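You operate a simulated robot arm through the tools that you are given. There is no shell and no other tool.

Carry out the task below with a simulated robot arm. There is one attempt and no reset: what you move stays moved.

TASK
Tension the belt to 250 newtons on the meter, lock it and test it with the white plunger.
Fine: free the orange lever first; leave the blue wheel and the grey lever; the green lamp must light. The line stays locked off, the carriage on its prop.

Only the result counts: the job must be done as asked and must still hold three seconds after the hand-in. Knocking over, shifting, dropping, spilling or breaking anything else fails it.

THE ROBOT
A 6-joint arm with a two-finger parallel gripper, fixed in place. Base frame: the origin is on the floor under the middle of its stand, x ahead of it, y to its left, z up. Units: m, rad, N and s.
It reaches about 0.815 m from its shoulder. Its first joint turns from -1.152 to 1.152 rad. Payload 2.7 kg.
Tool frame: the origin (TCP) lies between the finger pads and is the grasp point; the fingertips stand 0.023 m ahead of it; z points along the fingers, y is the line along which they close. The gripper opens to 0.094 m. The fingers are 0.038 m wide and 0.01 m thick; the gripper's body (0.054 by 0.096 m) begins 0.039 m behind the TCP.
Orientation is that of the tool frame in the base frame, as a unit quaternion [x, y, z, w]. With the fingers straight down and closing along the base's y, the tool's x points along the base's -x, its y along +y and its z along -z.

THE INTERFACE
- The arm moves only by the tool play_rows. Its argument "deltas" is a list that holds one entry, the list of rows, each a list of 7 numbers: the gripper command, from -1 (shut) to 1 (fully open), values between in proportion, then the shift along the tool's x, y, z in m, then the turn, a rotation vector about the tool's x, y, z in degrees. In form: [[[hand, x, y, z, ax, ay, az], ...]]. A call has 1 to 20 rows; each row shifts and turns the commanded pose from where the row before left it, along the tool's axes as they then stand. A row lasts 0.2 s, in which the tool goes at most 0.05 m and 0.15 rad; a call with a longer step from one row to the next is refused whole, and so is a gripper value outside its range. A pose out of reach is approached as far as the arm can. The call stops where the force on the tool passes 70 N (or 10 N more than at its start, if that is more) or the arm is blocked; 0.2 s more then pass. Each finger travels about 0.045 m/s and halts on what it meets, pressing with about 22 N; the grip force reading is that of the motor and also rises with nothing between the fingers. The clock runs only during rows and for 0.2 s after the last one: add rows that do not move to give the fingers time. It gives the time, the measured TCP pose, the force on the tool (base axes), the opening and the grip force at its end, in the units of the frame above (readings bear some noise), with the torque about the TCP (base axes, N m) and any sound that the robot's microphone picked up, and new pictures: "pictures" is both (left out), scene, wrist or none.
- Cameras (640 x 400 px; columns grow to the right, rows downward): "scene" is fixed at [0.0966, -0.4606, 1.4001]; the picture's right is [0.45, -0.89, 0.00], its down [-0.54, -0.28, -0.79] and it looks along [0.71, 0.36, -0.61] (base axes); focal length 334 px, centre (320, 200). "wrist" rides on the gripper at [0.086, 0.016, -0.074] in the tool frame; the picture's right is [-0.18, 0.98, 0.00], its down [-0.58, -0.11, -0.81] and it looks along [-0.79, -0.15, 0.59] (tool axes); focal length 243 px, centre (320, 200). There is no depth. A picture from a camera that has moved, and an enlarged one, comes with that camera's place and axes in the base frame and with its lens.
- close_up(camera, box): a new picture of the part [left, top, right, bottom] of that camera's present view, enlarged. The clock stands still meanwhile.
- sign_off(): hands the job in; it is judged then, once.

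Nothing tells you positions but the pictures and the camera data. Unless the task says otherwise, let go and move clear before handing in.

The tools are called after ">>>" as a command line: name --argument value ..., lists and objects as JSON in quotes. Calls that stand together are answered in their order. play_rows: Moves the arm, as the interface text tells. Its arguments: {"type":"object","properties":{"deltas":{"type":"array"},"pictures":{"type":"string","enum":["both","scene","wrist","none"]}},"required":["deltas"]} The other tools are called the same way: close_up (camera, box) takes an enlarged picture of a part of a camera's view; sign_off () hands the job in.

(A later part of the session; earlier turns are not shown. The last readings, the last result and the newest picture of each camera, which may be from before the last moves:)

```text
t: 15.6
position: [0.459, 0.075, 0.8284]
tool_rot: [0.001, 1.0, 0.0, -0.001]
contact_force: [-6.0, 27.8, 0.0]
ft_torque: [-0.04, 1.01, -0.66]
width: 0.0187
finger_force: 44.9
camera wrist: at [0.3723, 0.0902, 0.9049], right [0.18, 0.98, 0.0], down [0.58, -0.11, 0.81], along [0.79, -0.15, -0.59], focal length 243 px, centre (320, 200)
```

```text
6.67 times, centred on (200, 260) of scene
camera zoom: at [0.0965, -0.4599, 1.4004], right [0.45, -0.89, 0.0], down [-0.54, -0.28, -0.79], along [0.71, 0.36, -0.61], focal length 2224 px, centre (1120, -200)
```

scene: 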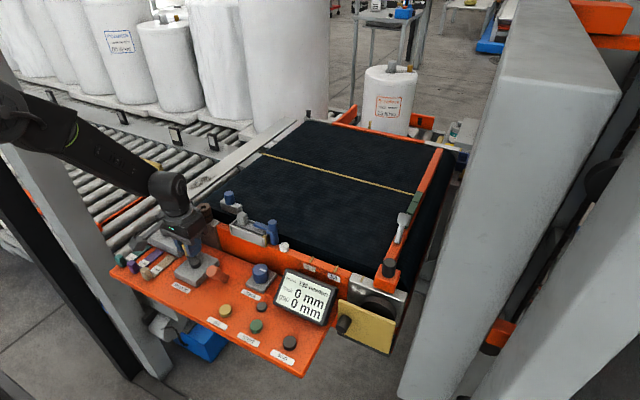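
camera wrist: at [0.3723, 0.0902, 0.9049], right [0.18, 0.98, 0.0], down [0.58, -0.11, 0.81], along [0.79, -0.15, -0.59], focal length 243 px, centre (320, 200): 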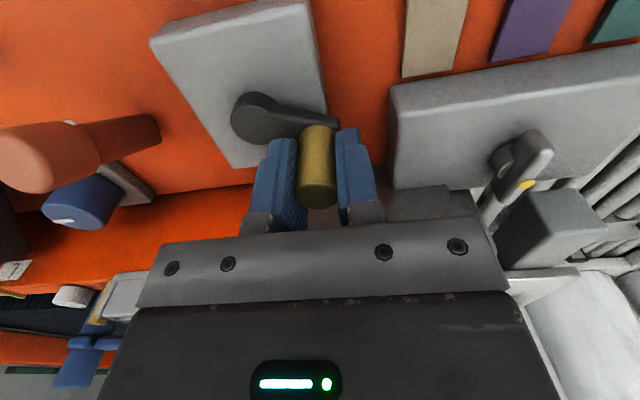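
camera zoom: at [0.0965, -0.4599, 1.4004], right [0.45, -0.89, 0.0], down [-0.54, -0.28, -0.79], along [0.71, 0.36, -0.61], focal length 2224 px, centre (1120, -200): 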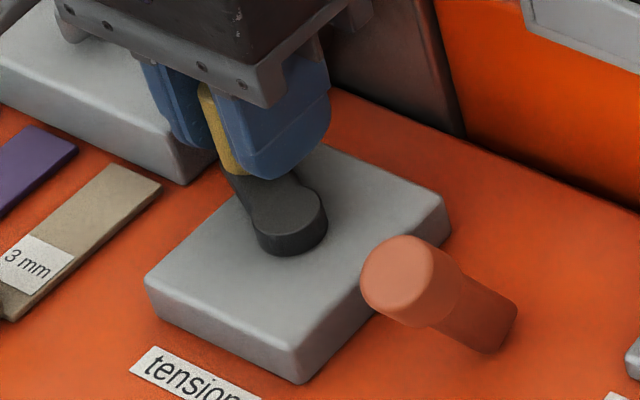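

The hub comes out near (0.443, 0.043), with a radius of about 0.0355. I'll keep going clockwise on the slightly larger circle and watch the loads.

>>> play_rows --deltas '[[[-1, -0.0046, -0.0012, 0, 0, 0, 0], [-1, -0.0045, -0.002, 0, 0, 0, 0], [-1, -0.006, -0.0071, 0, 0, 0, 0], [-1, -0.004, -0.0083, 0, 0, 0, 0], [-1, 0, 0, 0, 0, 0, 0]]]'

>>> close_up --camera "scene" --box '[260, 260, 350, 330]'

>>> close_up --camera "wrist" --box '[200, 60, 360, 220]'

```text
t: 16.8
position: [0.4794, 0.0545, 0.8313]
tool_rot: [0.0, 1.0, 0.001, 0.002]
contact_force: [2.2, 28.0, 3.4]
ft_torque: [-0.01, 0.11, -1.13]
width: 0.0187
finger_force: 45.2
camera wrist: at [0.3926, 0.0712, 0.9057], right [0.18, 0.98, 0.0], down [0.58, -0.11, 0.81], along [0.79, -0.15, -0.59], focal length 243 px, centre (320, 200)
```

scene: 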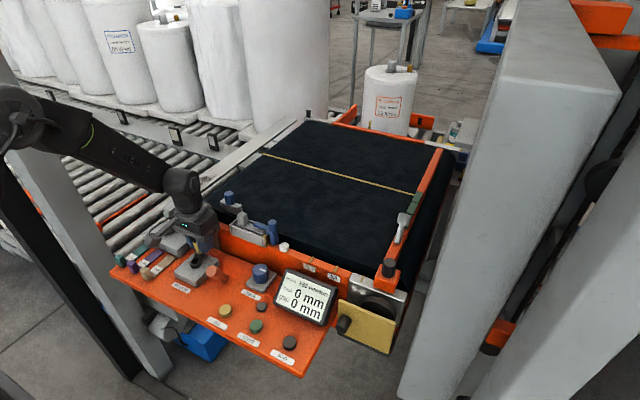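
wrist: 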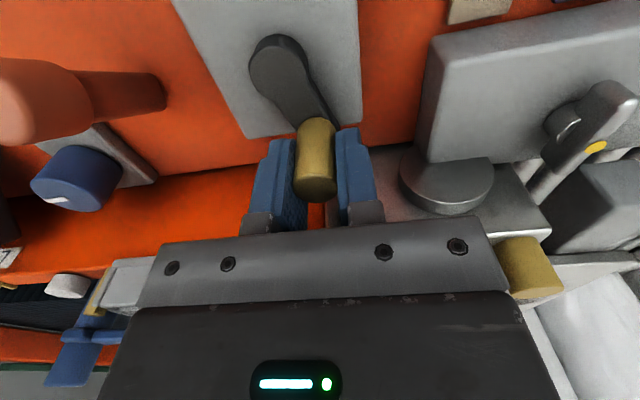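

```text
5.71 times, centred on (305, 295) of scene
camera zoom: at [0.0967, -0.4599, 1.4004], right [0.45, -0.89, 0.0], down [-0.54, -0.28, -0.79], along [0.71, 0.36, -0.61], focal length 1907 px, centre (406, -343)
```

zoom: 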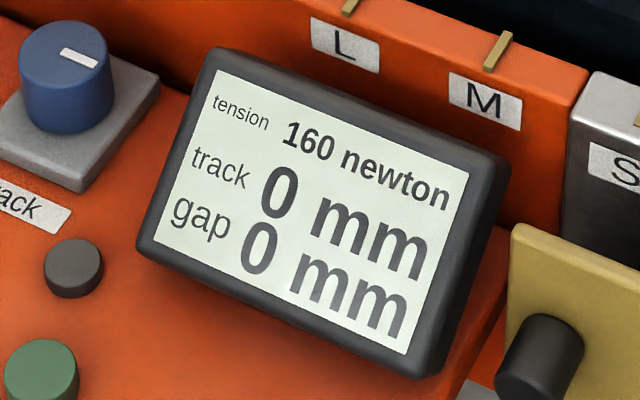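

```text
2.50 times, centred on (280, 140) of wrist
camera zoom: at [0.3926, 0.0712, 0.9057], right [0.18, 0.98, 0.0], down [0.58, -0.11, 0.81], along [0.79, -0.15, -0.59], focal length 606 px, centre (420, 350)
```

zoom: 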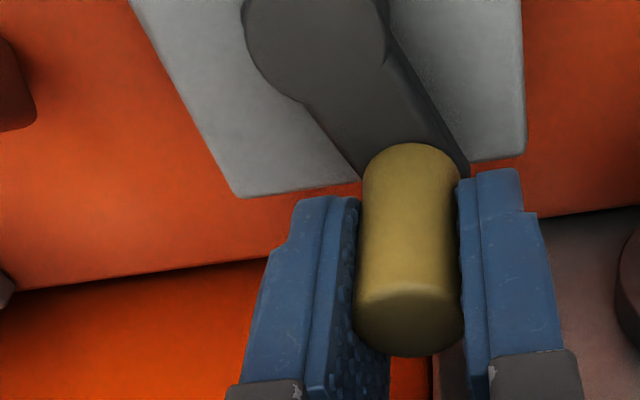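

The meter reads 160 N after about 75°, so 250 N needs roughly another 160–170°. I fit the circle to hub (0.446, 0.043), R 0.0345. From here I'll turn the hand together with the crank so the fingers keep pushing squarely, 40° for now.

>>> play_rows --deltas '[[[-1, -0.002, -0.0044, 0, 0, 0, 8], [-1, -0.00125, -0.00465, 0, 0, 0, 8], [-1, -0.00125, -0.00465, 0, 0, 0, 8], [-1, -0.00125, -0.00465, 0, 0, 0, 8], [-1, -0.00125, -0.00465, 0, 0, 0, 8], [-1, 0, 0, 0, 0, 0, 0]]]'

>>> close_up --camera "scene" --box '[260, 260, 350, 330]'

```text
t: 18.2
position: [0.4781, 0.0283, 0.8315]
tool_rot: [0.343, 0.939, -0.002, -0.001]
contact_force: [-17.1, -10.5, 34.0]
ft_torque: [0.57, 1.01, 0.62]
width: 0.0182
finger_force: 44.6
camera wrist: at [0.422, 0.0968, 0.9059], right [0.77, 0.63, 0.0], down [0.38, -0.46, 0.81], along [0.51, -0.63, -0.59], focal length 243 px, centre (320, 200)
```

scene: 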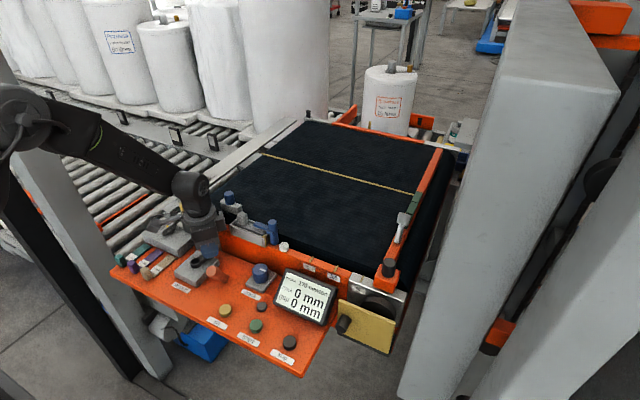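
wrist: 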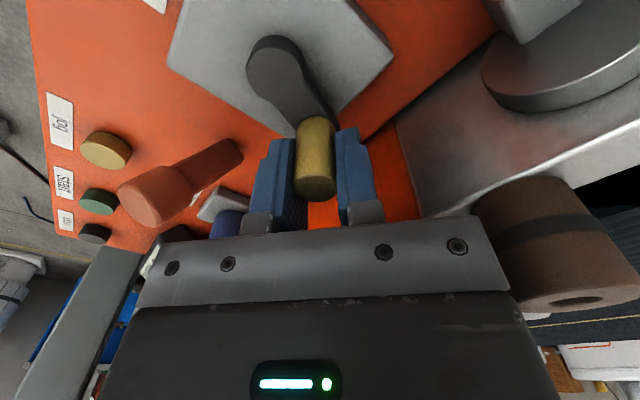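

```text
5.71 times, centred on (305, 295) of scene
camera zoom: at [0.0957, -0.4609, 1.4001], right [0.45, -0.89, 0.0], down [-0.54, -0.28, -0.79], along [0.71, 0.36, -0.61], focal length 1907 px, centre (406, -343)
```

zoom: 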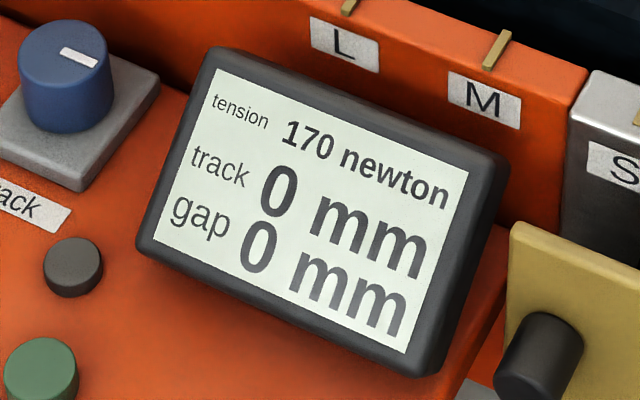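

The meter shows only 170 N after that arc, and there's a 34 N upward force, so something is off. I'll look closely at the crank and fingers before continuing.

>>> close_up --camera "scene" --box '[160, 220, 240, 290]'

>>> close_up --camera "wrist" --box '[200, 20, 420, 220]'

```text
5.71 times, centred on (200, 255) of scene
camera zoom: at [0.0957, -0.4609, 1.4001], right [0.45, -0.89, 0.0], down [-0.54, -0.28, -0.79], along [0.71, 0.36, -0.61], focal length 1907 px, centre (1006, -114)
```

zoom: 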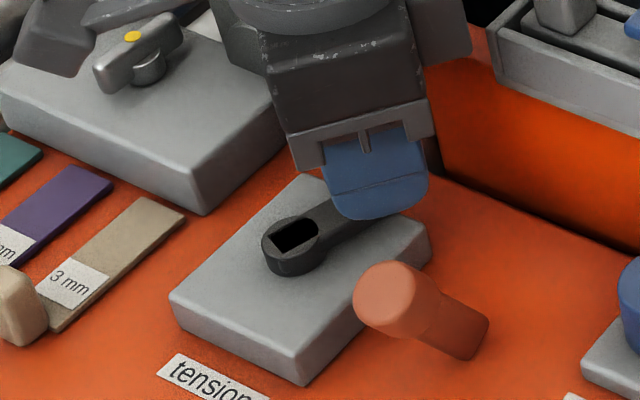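

```text
2.00 times, centred on (310, 120) of wrist
camera zoom: at [0.422, 0.0968, 0.9059], right [0.77, 0.63, 0.0], down [0.38, -0.46, 0.81], along [0.51, -0.63, -0.59], focal length 485 px, centre (340, 360)
```

zoom: 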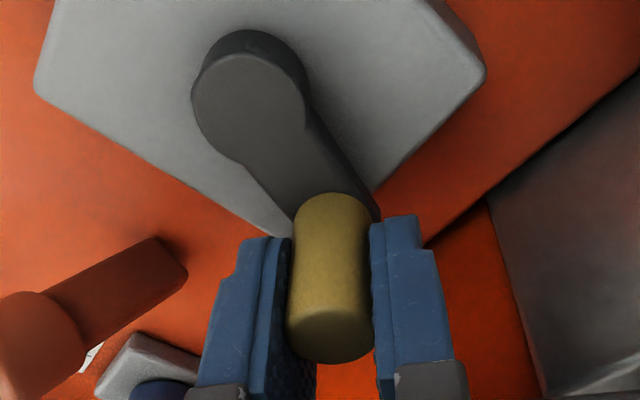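

From the forces, a fingertip seems to be pressing on top of the crank arm or hub, and the knob sits about 6 mm off-centre toward the camera. I'll lift about 4 mm to relieve that, wait and re-read the meter.

>>> play_rows --deltas '[[[-1, 0, 0, -0.002, 0, 0, 0], [-1, 0, 0, -0.002, 0, 0, 0], [-1, 0, 0, 0, 0, 0, 0], [-1, 0, 0, 0, 0, 0, 0]]]'

>>> close_up --camera "scene" --box '[260, 260, 350, 330]'

```text
t: 19.2
position: [0.4777, 0.0298, 0.8314]
tool_rot: [0.343, 0.939, -0.001, -0.001]
contact_force: [6.2, -14.0, -33.3]
ft_torque: [0.16, -0.68, 0.43]
width: 0.0186
finger_force: 45.0
camera wrist: at [0.4224, 0.0977, 0.9063], right [0.77, 0.63, 0.0], down [0.38, -0.46, 0.81], along [0.51, -0.62, -0.59], focal length 243 px, centre (320, 200)
```

scene: 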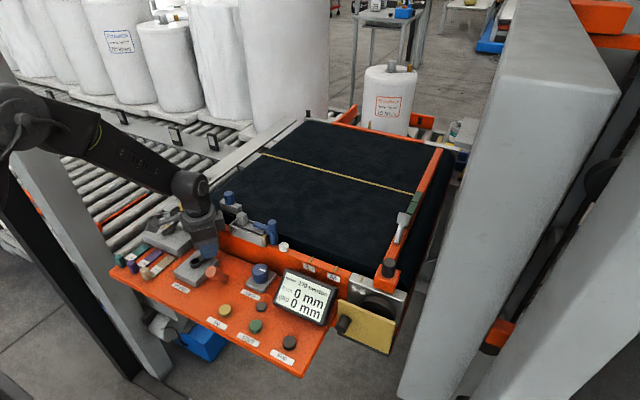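
wrist: 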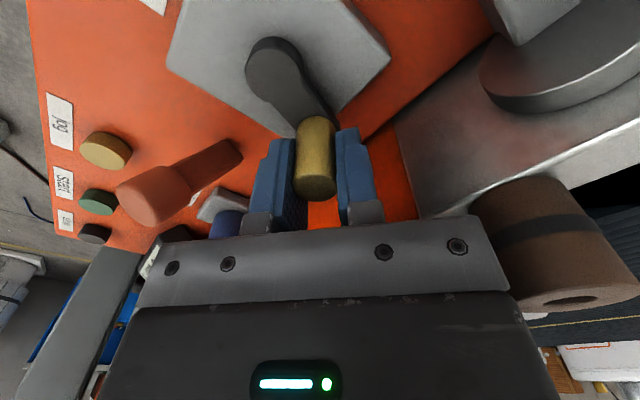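

```text
5.71 times, centred on (305, 295) of scene
camera zoom: at [0.0973, -0.4609, 1.4], right [0.45, -0.89, 0.0], down [-0.54, -0.28, -0.79], along [0.71, 0.36, -0.61], focal length 1907 px, centre (406, -343)
```

zoom: 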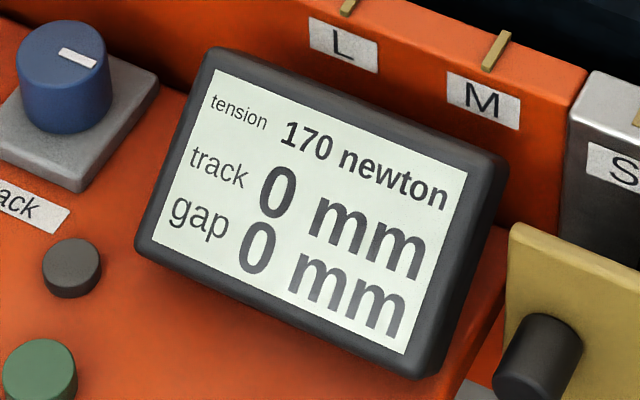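

Meter steady at 170 N. The reversed z-force shows it was just grip friction, and the knob has been sliding along the pads, so I'd rather re-grip centred. I'll open slightly here to see whether the crank holds by itself.

>>> play_rows --deltas '[[[-0.9, 0, 0, 0.002, 0, 0, 0], [-0.25, 0, 0, 0, 0, 0, 0], [-0.25, 0, 0, 0, 0, 0, 0], [-0.25, 0, 0, 0, 0, 0, 0]]]'

>>> close_up --camera "scene" --box '[260, 260, 350, 330]'

>>> close_up --camera "wrist" --box '[200, 20, 420, 220]'

```text
t: 20.2
position: [0.4794, 0.03, 0.8312]
tool_rot: [0.343, 0.939, -0.001, 0.001]
contact_force: [0.2, -0.7, 0.1]
ft_torque: [-0.03, -0.01, 0.01]
width: 0.0354
finger_force: 0.0
camera wrist: at [0.4232, 0.0982, 0.907], right [0.77, 0.63, 0.0], down [0.37, -0.46, 0.81], along [0.51, -0.62, -0.59], focal length 243 px, centre (320, 200)
```

scene: 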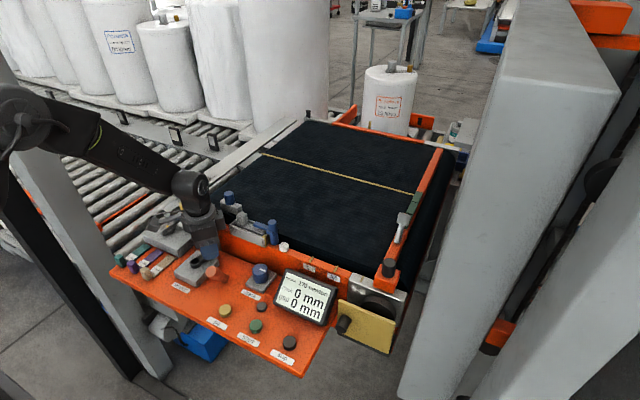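
wrist: 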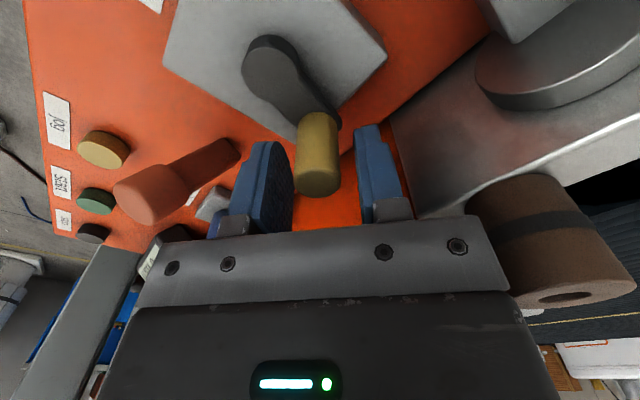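

```text
5.71 times, centred on (305, 295) of scene
camera zoom: at [0.0966, -0.4606, 1.4001], right [0.45, -0.89, 0.0], down [-0.54, -0.28, -0.79], along [0.71, 0.36, -0.61], focal length 1907 px, centre (406, -343)
```

zoom: 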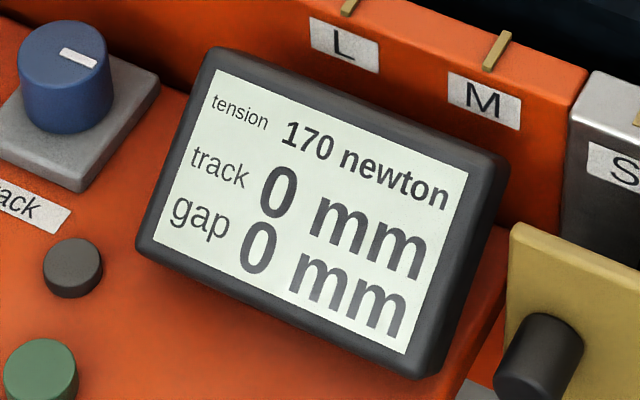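

```text
2.00 times, centred on (310, 120) of wrist
camera zoom: at [0.4232, 0.0982, 0.907], right [0.77, 0.63, 0.0], down [0.37, -0.46, 0.81], along [0.51, -0.62, -0.59], focal length 485 px, centre (340, 360)
```

zoom: 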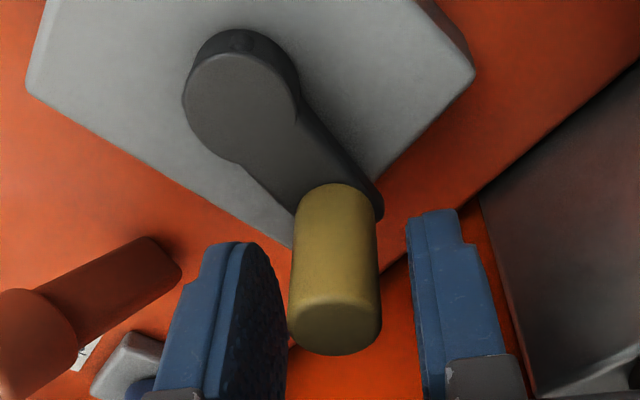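

The crank is self-holding, with the meter still at 170 N after release. I'll re-centre on the knob (about 7 mm toward the camera side), turn the hand back 45° for more wrist travel, and look again before gripping.

>>> play_rows --deltas '[[[-0.25, 0.0035, 0, 0, 0, 0, 0], [-0.25, 0.0035, 0, 0, 0, 0, 0], [-0.25, 0, 0, 0, 0, 0, -7.5], [-0.25, 0, 0, 0, 0, 0, -7.5], [-0.25, 0, 0, 0, 0, 0, -7.5], [-0.25, 0, 0, 0, 0, 0, -7.5], [-0.25, 0, 0, 0, 0, 0, -7.5], [-0.25, 0, 0, 0, 0, 0, -7.5], [-0.25, 0, 0, 0, 0, 0, 0]]]'

>>> close_up --camera "wrist" --box '[200, 20, 420, 220]'

```text
t: 22.2
position: [0.4733, 0.0355, 0.8304]
tool_rot: [-0.045, 0.999, -0.001, 0.001]
contact_force: [0.0, -0.1, -0.7]
ft_torque: [-0.01, 0.0, 0.02]
width: 0.0353
finger_force: 0.0
camera wrist: at [0.3858, 0.0434, 0.9069], right [0.1, 1.0, 0.0], down [0.59, -0.06, 0.81], along [0.8, -0.08, -0.59], focal length 243 px, centre (320, 200)
```

scene: 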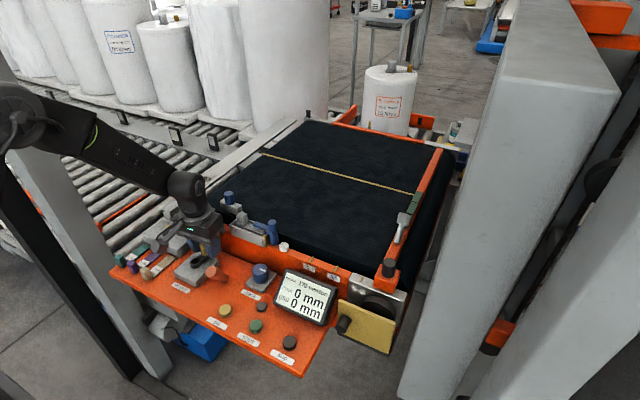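
wrist: 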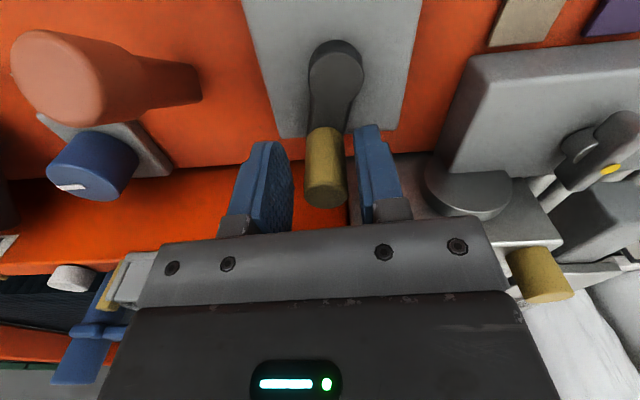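

```text
2.00 times, centred on (310, 120) of wrist
camera zoom: at [0.3858, 0.0434, 0.9069], right [0.1, 1.0, 0.0], down [0.59, -0.06, 0.81], along [0.8, -0.08, -0.59], focal length 485 px, centre (340, 360)
```

zoom: 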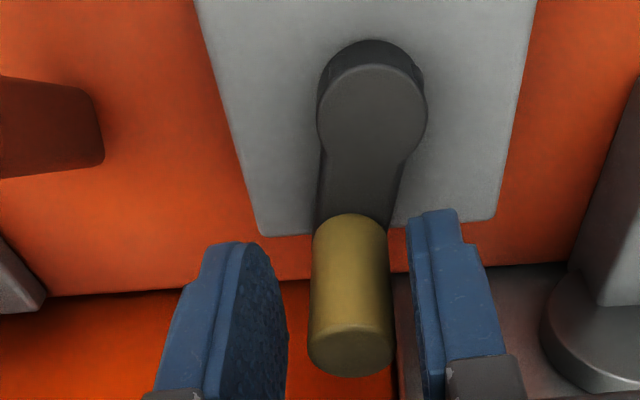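

The knob is centred lengthwise, just 2 mm to one side, and the hub is 0.035 m away from it in the hand's frame. I'll centre, grip and turn 40° clockwise with the hand rotating rigidly about the hub.

>>> play_rows --deltas '[[[-0.25, 0, 0.002, 0, 0, 0, 0], [-1, 0, 0, 0, 0, 0, 0], [-1, 0, 0, 0, 0, 0, 0], [-1, 0, 0, 0, 0, 0, 0], [-1, 0.00197, -0.0045, 0, 0, 0, 8], [-1, 0.00197, -0.0045, 0, 0, 0, 8], [-1, 0.00197, -0.0045, 0, 0, 0, 8], [-1, 0.00197, -0.0045, 0, 0, 0, 8], [-1, 0.00197, -0.0045, 0, 0, 0, 8], [-1, 0, 0, 0, 0, 0, 0]]]'

>>> close_up --camera "scene" --box '[260, 260, 350, 330]'

>>> close_up --camera "wrist" --box '[200, 20, 420, 220]'

```text
t: 24.4
position: [0.4595, 0.0156, 0.8313]
tool_rot: [0.302, 0.953, 0.001, -0.001]
contact_force: [2.2, -0.8, -6.0]
ft_torque: [-0.32, -0.66, -0.06]
width: 0.018
finger_force: 45.2
camera wrist: at [0.3977, 0.0802, 0.9068], right [0.72, 0.7, 0.0], down [0.41, -0.42, 0.81], along [0.56, -0.58, -0.59], focal length 243 px, centre (320, 200)
```

scene: 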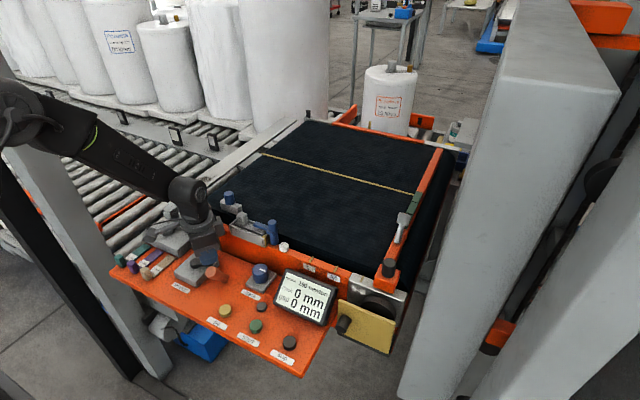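
wrist: 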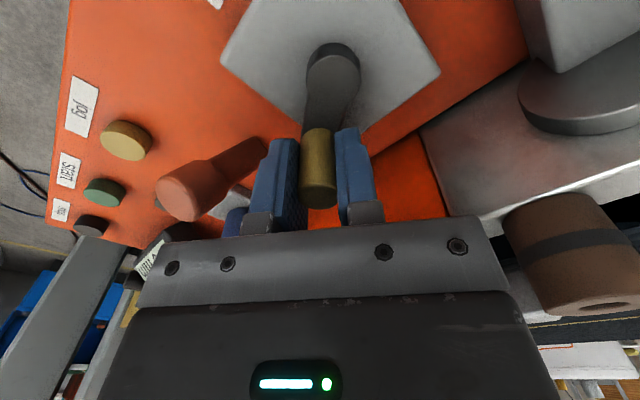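

```text
5.71 times, centred on (305, 295) of scene
camera zoom: at [0.0968, -0.4606, 1.4001], right [0.45, -0.89, 0.0], down [-0.54, -0.28, -0.79], along [0.71, 0.36, -0.61], focal length 1907 px, centre (406, -343)
```

zoom: 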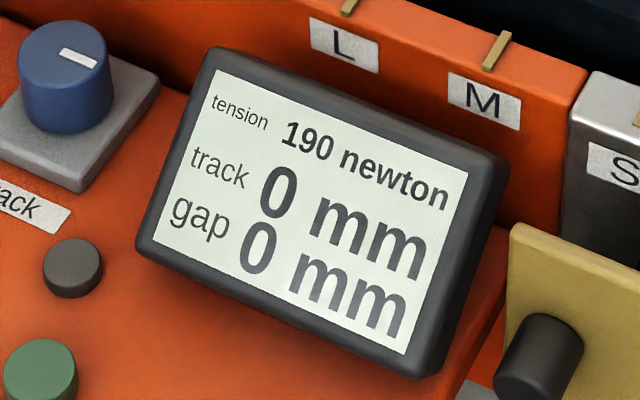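

```text
2.00 times, centred on (310, 120) of wrist
camera zoom: at [0.3977, 0.0802, 0.9068], right [0.72, 0.7, 0.0], down [0.41, -0.42, 0.81], along [0.56, -0.58, -0.59], focal length 485 px, centre (340, 360)
```

zoom: 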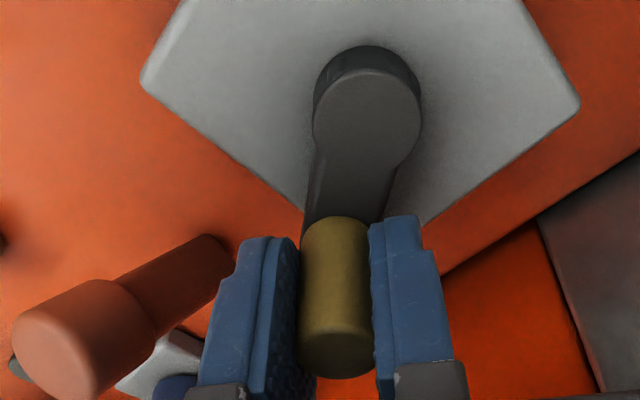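

That went smoothly with almost no load, and the meter reads 190 N — about 0.5 N per degree. I'll continue 40° more.

>>> play_rows --deltas '[[[-1, 0.00197, -0.0045, 0, 0, 0, 8], [-1, 0.00197, -0.0045, 0, 0, 0, 8], [-1, 0.00197, -0.0045, 0, 0, 0, 8], [-1, 0.00197, -0.0045, 0, 0, 0, 8], [-1, 0.00197, -0.0045, 0, 0, 0, 8], [-1, 0, 0, 0, 0, 0, 0]]]'

>>> close_up --camera "scene" --box '[260, 260, 350, 330]'

>>> close_up --camera "wrist" --box '[200, 20, 420, 220]'

```text
t: 25.8
position: [0.4356, 0.0125, 0.832]
tool_rot: [0.61, 0.793, 0.001, 0.0]
contact_force: [5.9, 4.5, -8.1]
ft_torque: [0.3, 0.22, -0.2]
width: 0.0183
finger_force: 44.7
camera wrist: at [0.43, 0.0992, 0.9067], right [1.0, 0.07, 0.0], down [0.04, -0.59, 0.81], along [0.06, -0.8, -0.59], focal length 243 px, centre (320, 200)
```

scene: 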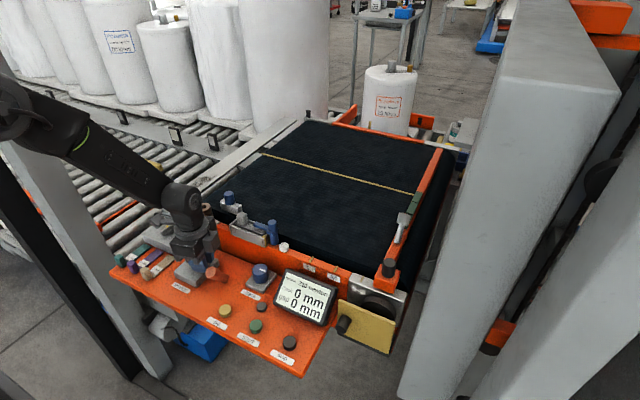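
wrist: 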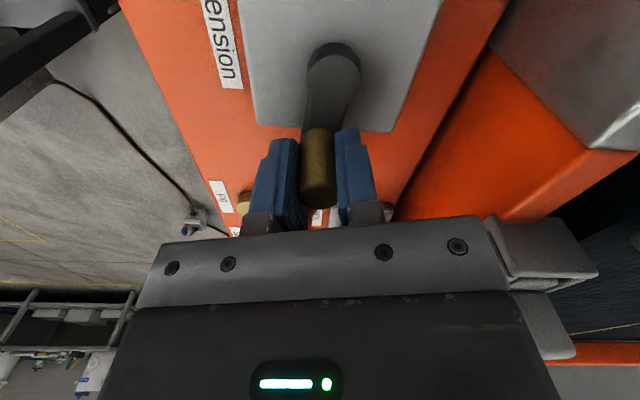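

```text
5.71 times, centred on (305, 295) of scene
camera zoom: at [0.0969, -0.4605, 1.4002], right [0.45, -0.89, 0.0], down [-0.54, -0.28, -0.79], along [0.71, 0.36, -0.61], focal length 1907 px, centre (406, -343)
```

zoom: 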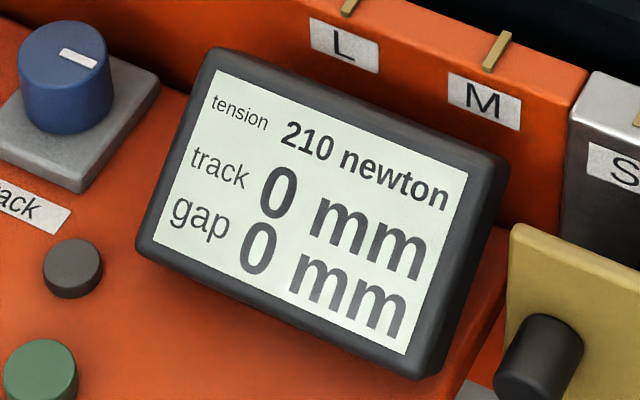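

```text
2.00 times, centred on (310, 120) of wrist
camera zoom: at [0.43, 0.0992, 0.9067], right [1.0, 0.07, 0.0], down [0.04, -0.59, 0.81], along [0.06, -0.8, -0.59], focal length 485 px, centre (340, 360)
```

zoom: 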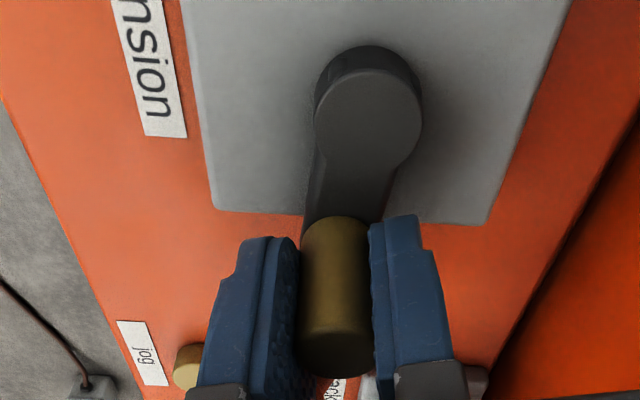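

The meter reads 210 N and everything still tracks. I'll turn another 40°, which should give about 230 N.

>>> play_rows --deltas '[[[-1, 0.00197, -0.0045, 0, 0, 0, 8], [-1, 0.00197, -0.0045, 0, 0, 0, 8], [-1, 0.00197, -0.0045, 0, 0, 0, 8], [-1, 0.00197, -0.0045, 0, 0, 0, 8], [-1, 0.00197, -0.0045, 0, 0, 0, 8], [-1, 0, 0, 0, 0, 0, 0]]]'

>>> close_up --camera "scene" --box '[260, 260, 350, 330]'

>>> close_up --camera "wrist" --box '[200, 20, 420, 220]'

```text
t: 27.2
position: [0.4144, 0.0217, 0.8322]
tool_rot: [0.844, 0.537, 0.002, 0.001]
contact_force: [23.0, 10.1, -18.8]
ft_torque: [-0.19, 0.77, -0.22]
width: 0.0183
finger_force: 45.0
camera wrist: at [0.4666, 0.0931, 0.9069], right [0.81, -0.58, 0.0], down [-0.35, -0.48, 0.81], along [-0.47, -0.65, -0.59], focal length 243 px, centre (320, 200)
```

scene: 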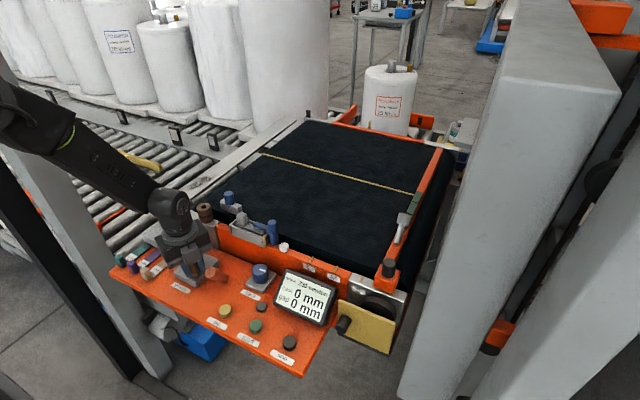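
wrist: 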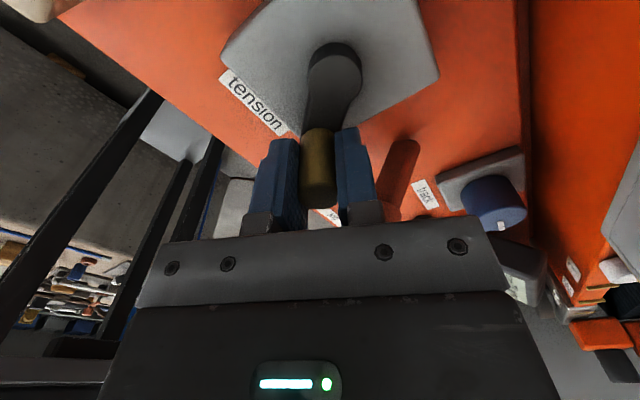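

```text
5.71 times, centred on (305, 295) of scene
camera zoom: at [0.0974, -0.4603, 1.4002], right [0.45, -0.89, 0.0], down [-0.54, -0.28, -0.79], along [0.71, 0.36, -0.61], focal length 1907 px, centre (406, -343)
```

zoom: 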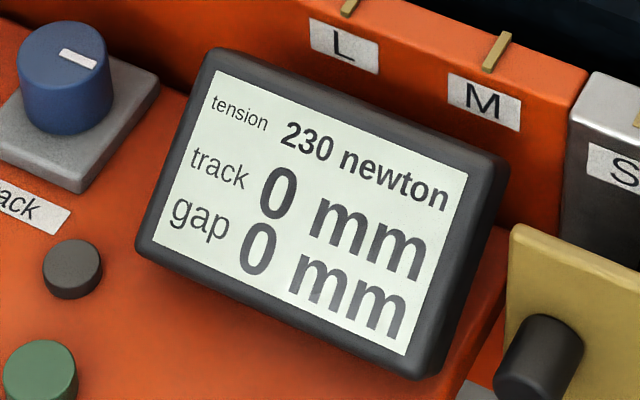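

```text
2.00 times, centred on (310, 120) of wrist
camera zoom: at [0.4666, 0.0931, 0.9069], right [0.81, -0.58, 0.0], down [-0.35, -0.48, 0.81], along [-0.47, -0.65, -0.59], focal length 485 px, centre (340, 360)
```

zoom: 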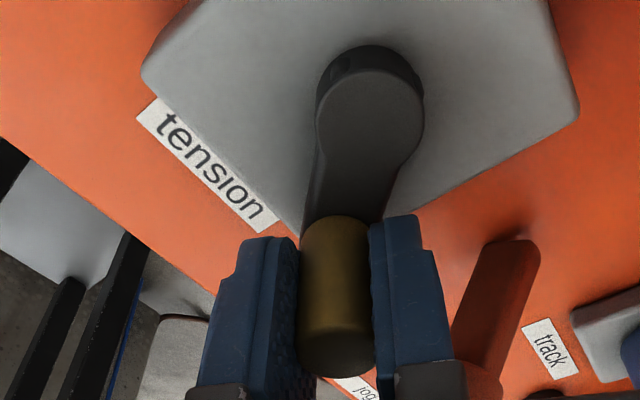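

The meter reads 230 N. There's a slight inward pull, so I'll trim the radius a little and turn 16° more.

>>> play_rows --deltas '[[[-1, 0.003, -0.0041, 0.001, 0, 0, 8], [-1, 0.00197, -0.0045, 0, 0, 0, 8], [-1, 0, 0, 0, 0, 0, 0], [-1, 0, 0, 0, 0, 0, 0]]]'

>>> close_up --camera "scene" --box '[260, 260, 350, 330]'

```text
t: 28.2
position: [0.4098, 0.0292, 0.8322]
tool_rot: [0.91, 0.414, 0.001, 0.001]
contact_force: [11.8, -5.9, 19.5]
ft_torque: [-0.23, 0.6, -0.34]
width: 0.0184
finger_force: 44.9
camera wrist: at [0.4789, 0.0839, 0.9068], right [0.62, -0.79, 0.0], down [-0.47, -0.37, 0.81], along [-0.63, -0.5, -0.59], focal length 243 px, centre (320, 200)
```

scene: 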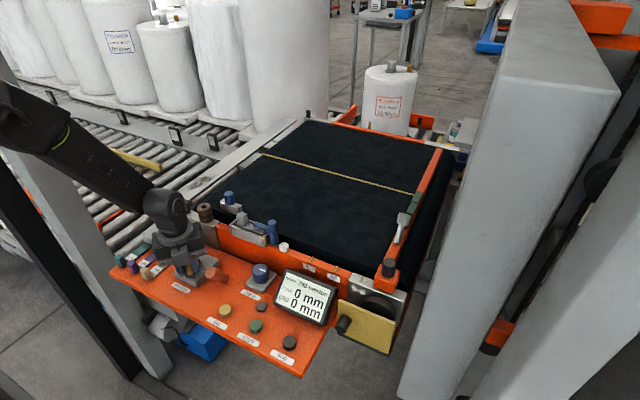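
wrist: 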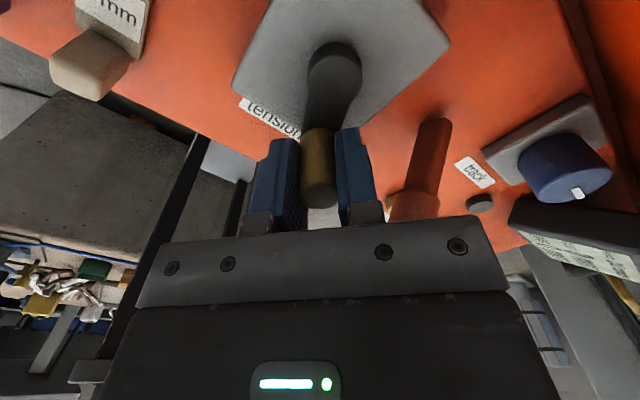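

```text
5.71 times, centred on (305, 295) of scene
camera zoom: at [0.0967, -0.4607, 1.4001], right [0.45, -0.89, 0.0], down [-0.54, -0.28, -0.79], along [0.71, 0.36, -0.61], focal length 1907 px, centre (406, -343)
```

zoom: 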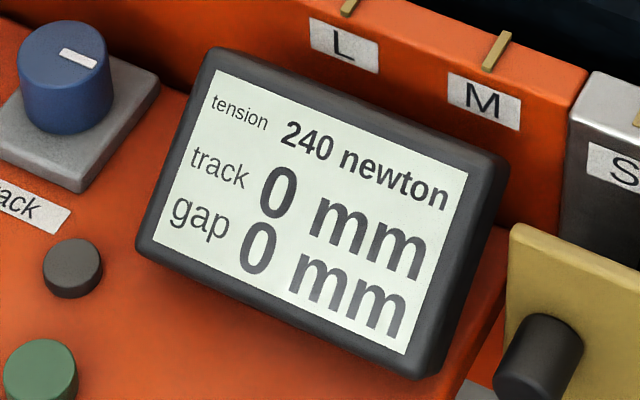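

The meter reads 240 N. Now I'll go in small steps to find where it flips to 250.

>>> play_rows --deltas '[[[-1, 0.00095, -0.00226, -0.0005, 0, 0, 4], [-1, 0, 0, 0, 0, 0, 0], [-1, 0, 0, 0, 0, 0, 0]]]' --pictures "scene"

>>> close_up --camera "scene" --box '[260, 260, 350, 330]'

```text
t: 29.0
position: [0.41, 0.0321, 0.831]
tool_rot: [0.924, 0.382, 0.001, 0.0]
contact_force: [11.8, -13.7, 18.8]
ft_torque: [0.11, -0.01, -0.53]
width: 0.0184
finger_force: 44.8
```

scene: 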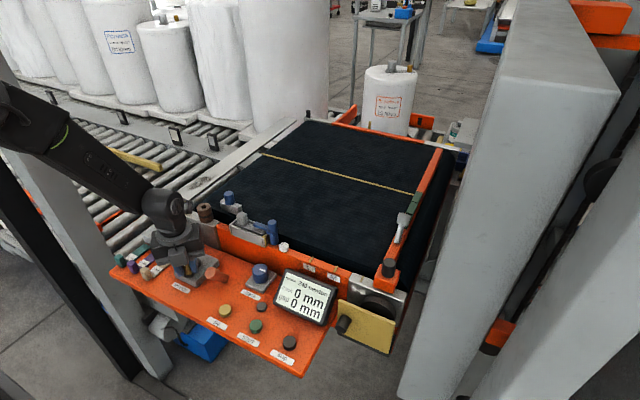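

```text
5.71 times, centred on (305, 295) of scene
camera zoom: at [0.0966, -0.4609, 1.4], right [0.45, -0.89, 0.0], down [-0.54, -0.28, -0.79], along [0.71, 0.36, -0.61], focal length 1907 px, centre (406, -343)
```

zoom: 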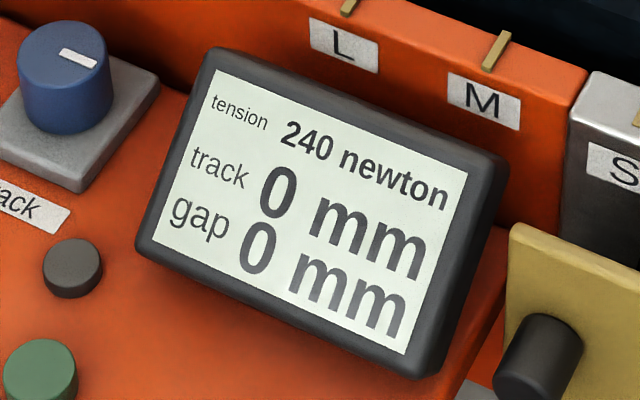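

Still 240 N. I'll step another 4°.

>>> play_rows --deltas '[[[-1, 0.00095, -0.00226, -0.0005, 0, 0, 4], [-1, 0, 0, 0, 0, 0, 0], [-1, 0, 0, 0, 0, 0, 0]]]' --pictures "none"

>>> close_up --camera "scene" --box '[260, 260, 350, 330]'

```text
t: 29.8
position: [0.408, 0.034, 0.8311]
tool_rot: [0.937, 0.349, 0.002, 0.001]
contact_force: [16.8, -10.7, 1.3]
ft_torque: [0.27, -0.24, -0.51]
width: 0.0183
finger_force: 45.4
```

```text
5.71 times, centred on (305, 295) of scene
camera zoom: at [0.097, -0.4609, 1.4], right [0.45, -0.89, 0.0], down [-0.54, -0.28, -0.79], along [0.71, 0.36, -0.61], focal length 1907 px, centre (406, -343)
```

zoom: 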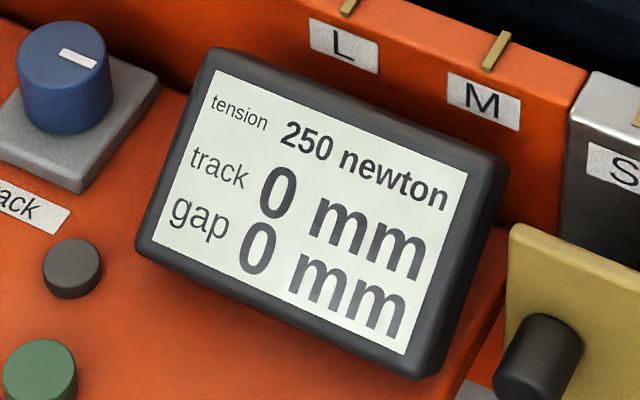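

It flipped to 250 N. To sit safely inside the 250 band rather than on its edge, I'll add about 6° more and read again.

>>> play_rows --deltas '[[[-1, 0.0014, -0.0034, 0, 0, 0, 6], [-1, 0, 0, 0, 0, 0, 0], [-1, 0, 0, 0, 0, 0, 0], [-1, 0, 0, 0, 0, 0, 0]]]'

>>> close_up --camera "scene" --box '[260, 260, 350, 330]'

>>> close_up --camera "wrist" --box '[200, 20, 520, 240]'

```text
t: 30.8
position: [0.4071, 0.0382, 0.8321]
tool_rot: [0.954, 0.299, 0.001, 0.001]
contact_force: [22.6, -9.0, -8.6]
ft_torque: [-0.12, 0.28, -0.49]
width: 0.0183
finger_force: 45.0
camera wrist: at [0.487, 0.0737, 0.9067], right [0.41, -0.91, 0.0], down [-0.54, -0.24, 0.81], along [-0.73, -0.33, -0.59], focal length 243 px, centre (320, 200)
```

scene: 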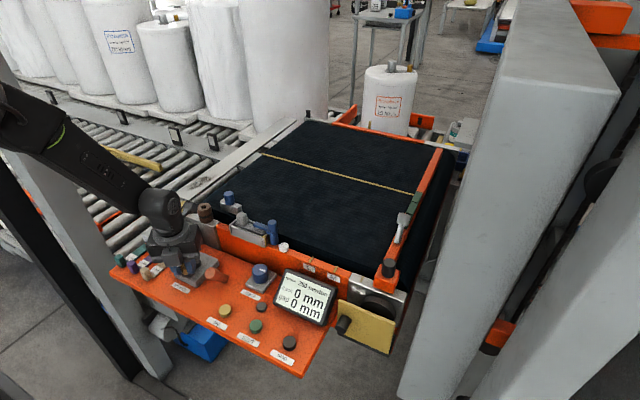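
wrist: 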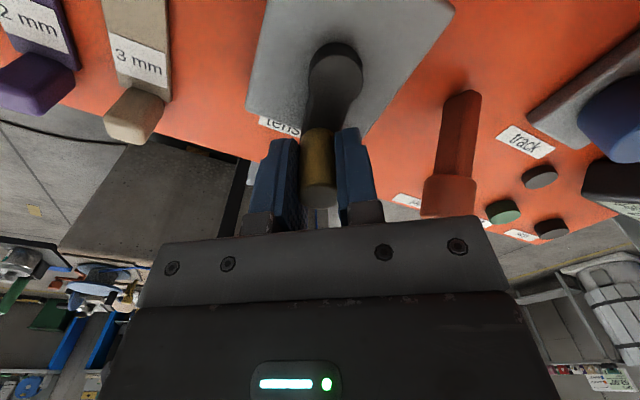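

```text
5.71 times, centred on (305, 295) of scene
camera zoom: at [0.0973, -0.4608, 1.4], right [0.45, -0.89, 0.0], down [-0.54, -0.28, -0.79], along [0.71, 0.36, -0.61], focal length 1907 px, centre (406, -343)
```

zoom: 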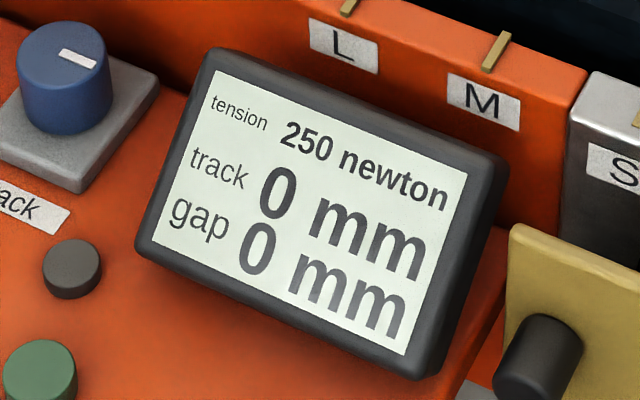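

```text
1.82 times, centred on (360, 130) of wrist
camera zoom: at [0.487, 0.0737, 0.9067], right [0.41, -0.91, 0.0], down [-0.54, -0.24, 0.81], along [-0.73, -0.33, -0.59], focal length 441 px, centre (247, 327)
```

zoom: 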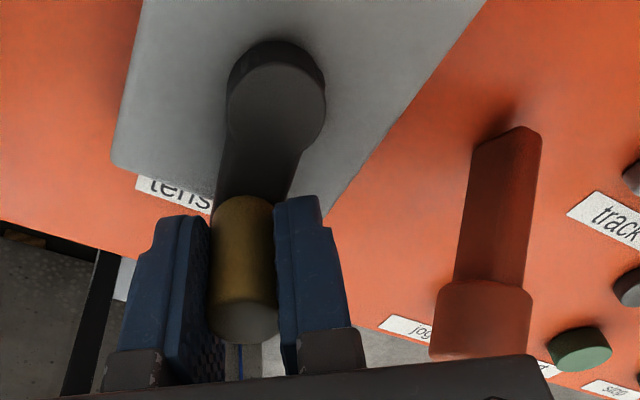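

The meter holds 250 N. I'll release the knob gently and lift clear, then check the meter again.

>>> play_rows --deltas '[[[-0.9, 0, 0, 0, 0, 0, 0], [-0.25, 0, 0, 0, 0, 0, 0], [-0.25, 0, 0, 0, 0, 0, 0], [-0.25, 0, 0, -0.01, 0, 0, 0], [-0.25, 0, 0, -0.02, 0, 0, 0], [-0.25, 0, 0, -0.03, 0, 0, 0], [-0.25, 0, 0, -0.03, 0, 0, 0], [-0.25, 0, 0, 0, 0, 0, 0]]]'

>>> close_up --camera "scene" --box '[260, 260, 350, 330]'

>>> close_up --camera "wrist" --box '[200, 20, 520, 240]'

```text
t: 32.6
position: [0.4056, 0.0368, 0.922]
tool_rot: [0.954, 0.301, -0.001, 0.0]
contact_force: [0.2, 0.3, 0.5]
ft_torque: [-0.04, 0.01, -0.04]
width: 0.0353
finger_force: 0.0
camera wrist: at [0.4862, 0.0738, 0.9969], right [0.41, -0.91, 0.0], down [-0.54, -0.24, 0.81], along [-0.73, -0.33, -0.59], focal length 243 px, centre (320, 200)
```

scene: 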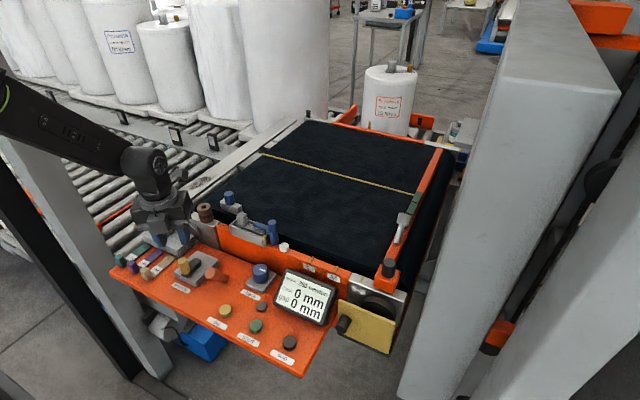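
wrist: 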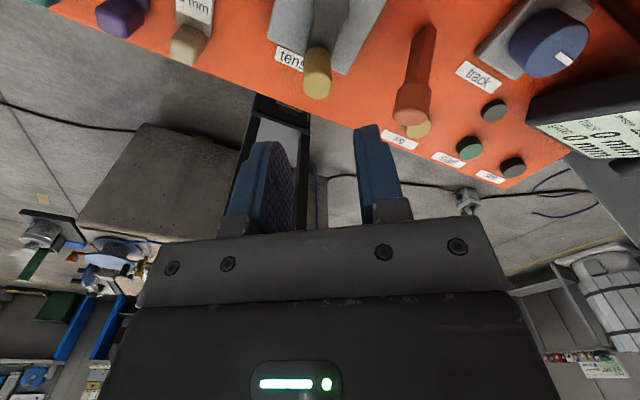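

```text
5.71 times, centred on (305, 295) of scene
camera zoom: at [0.0966, -0.4606, 1.4001], right [0.45, -0.89, 0.0], down [-0.54, -0.28, -0.79], along [0.71, 0.36, -0.61], focal length 1907 px, centre (406, -343)
```

zoom: 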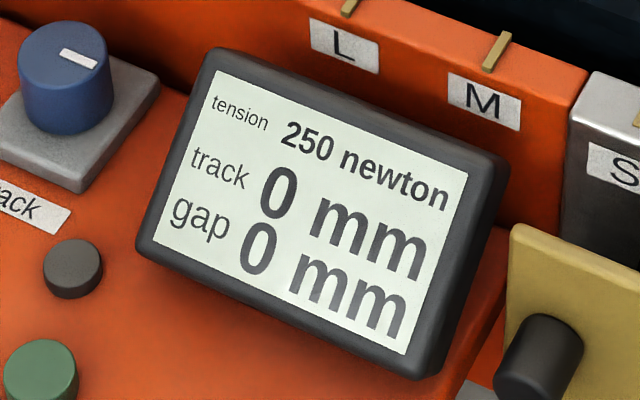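

```text
1.82 times, centred on (360, 130) of wrist
camera zoom: at [0.4862, 0.0738, 0.9969], right [0.41, -0.91, 0.0], down [-0.54, -0.24, 0.81], along [-0.73, -0.33, -0.59], focal length 441 px, centre (247, 327)
```

zoom: 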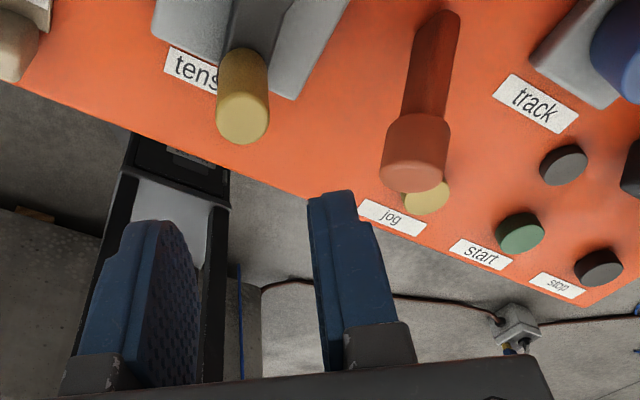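

The meter still shows 250 N with the crank released. Next I'll unwind the wrist to its original yaw at this safe height.

>>> play_rows --deltas '[[[-0.25, 0, 0, 0, 0, 0, -8], [-0.25, 0, 0, 0, 0, 0, -8], [-0.25, 0, 0, 0, 0, 0, -8], [-0.25, 0, 0, 0, 0, 0, -8], [-0.25, 0, 0, 0, 0, 0, -8], [-0.25, 0, 0, 0, 0, 0, -8], [-0.25, 0, 0, 0, 0, 0, -8], [-0.25, 0, 0, 0, 0, 0, -8], [-0.25, 0, 0, 0, 0, 0, -8], [-0.25, 0, 0, 0, 0, 0, -8], [-0.25, 0, 0, 0, 0, 0, -8], [-0.25, 0, 0, 0, 0, 0, -8], [-0.25, 0, 0, 0, 0, 0, -8], [-0.25, 0, 0, 0, 0, 0, -8], [-0.25, 0, 0, 0, 0, 0, -8], [-0.25, 0, 0, 0, 0, 0, -8], [-0.25, 0, 0, 0, 0, 0, -8], [-0.25, 0, 0, 0, 0, 0, -8], [0.2, 0, 0, 0, 0, 0, -1], [0.2, 0, 0, 0, 0, 0, 0]]]'

```text
t: 36.8
position: [0.4058, 0.0386, 0.921]
tool_rot: [0.0, 1.0, 0.0, 0.001]
contact_force: [-0.1, 0.5, -0.3]
ft_torque: [0.0, 0.0, 0.01]
width: 0.0563
finger_force: 0.0
camera wrist: at [0.319, 0.0539, 0.9965], right [0.18, 0.98, 0.0], down [0.58, -0.11, 0.81], along [0.79, -0.15, -0.59], focal length 243 px, centre (320, 200)
```

scene: 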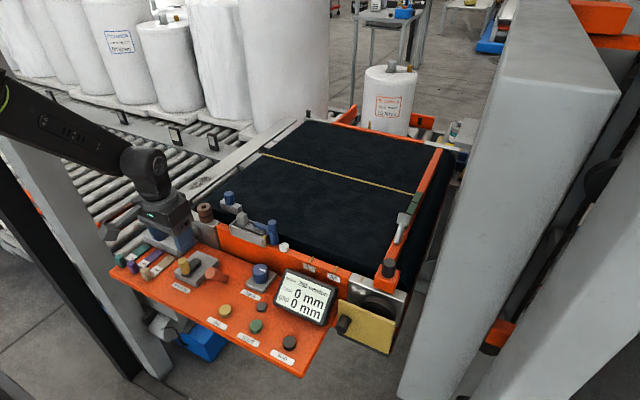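
wrist: 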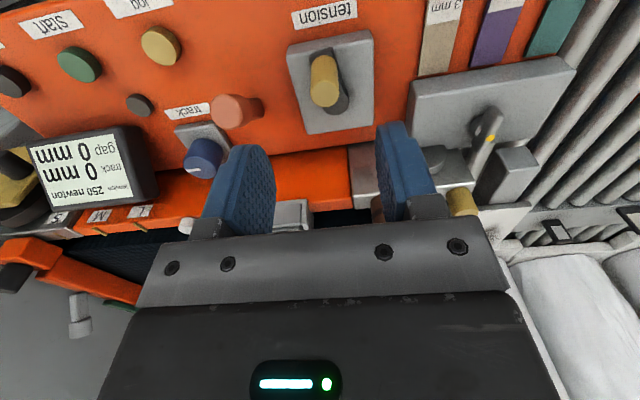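

The wrist is unwound and the meter is at 250. I'll locate the orange lever precisely before re-locking it.

>>> close_up --camera "wrist" --box '[150, 40, 350, 165]'

>>> close_up --camera "scene" --box '[160, 230, 280, 305]'

```text
3.20 times, centred on (250, 102) of wrist
camera zoom: at [0.319, 0.0539, 0.9965], right [0.18, 0.98, 0.0], down [0.58, -0.11, 0.81], along [0.79, -0.15, -0.59], focal length 776 px, centre (544, 512)
```

zoom: 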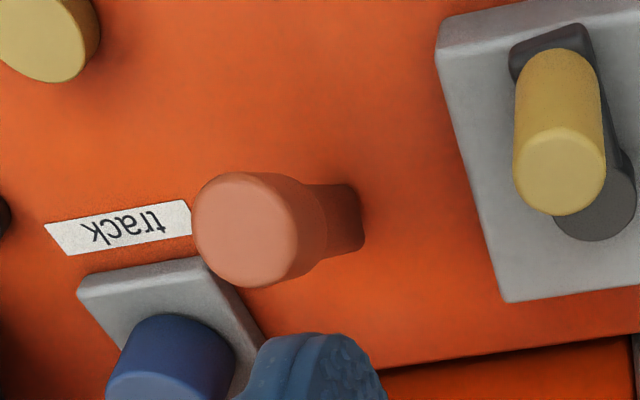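

```text
5.33 times, centred on (220, 268) of scene
camera zoom: at [0.0966, -0.4606, 1.4001], right [0.45, -0.89, 0.0], down [-0.54, -0.28, -0.79], along [0.71, 0.36, -0.61], focal length 1780 px, centre (853, -160)
```

zoom: 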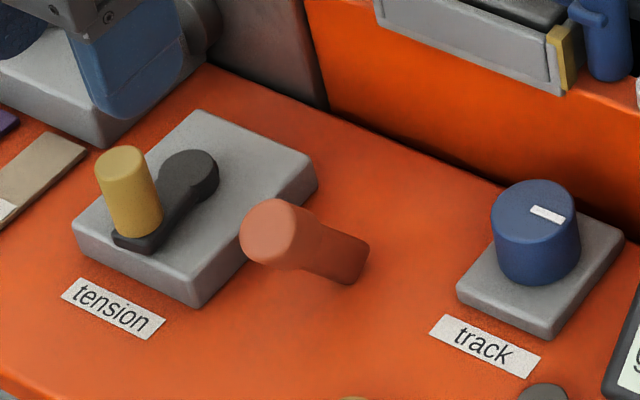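

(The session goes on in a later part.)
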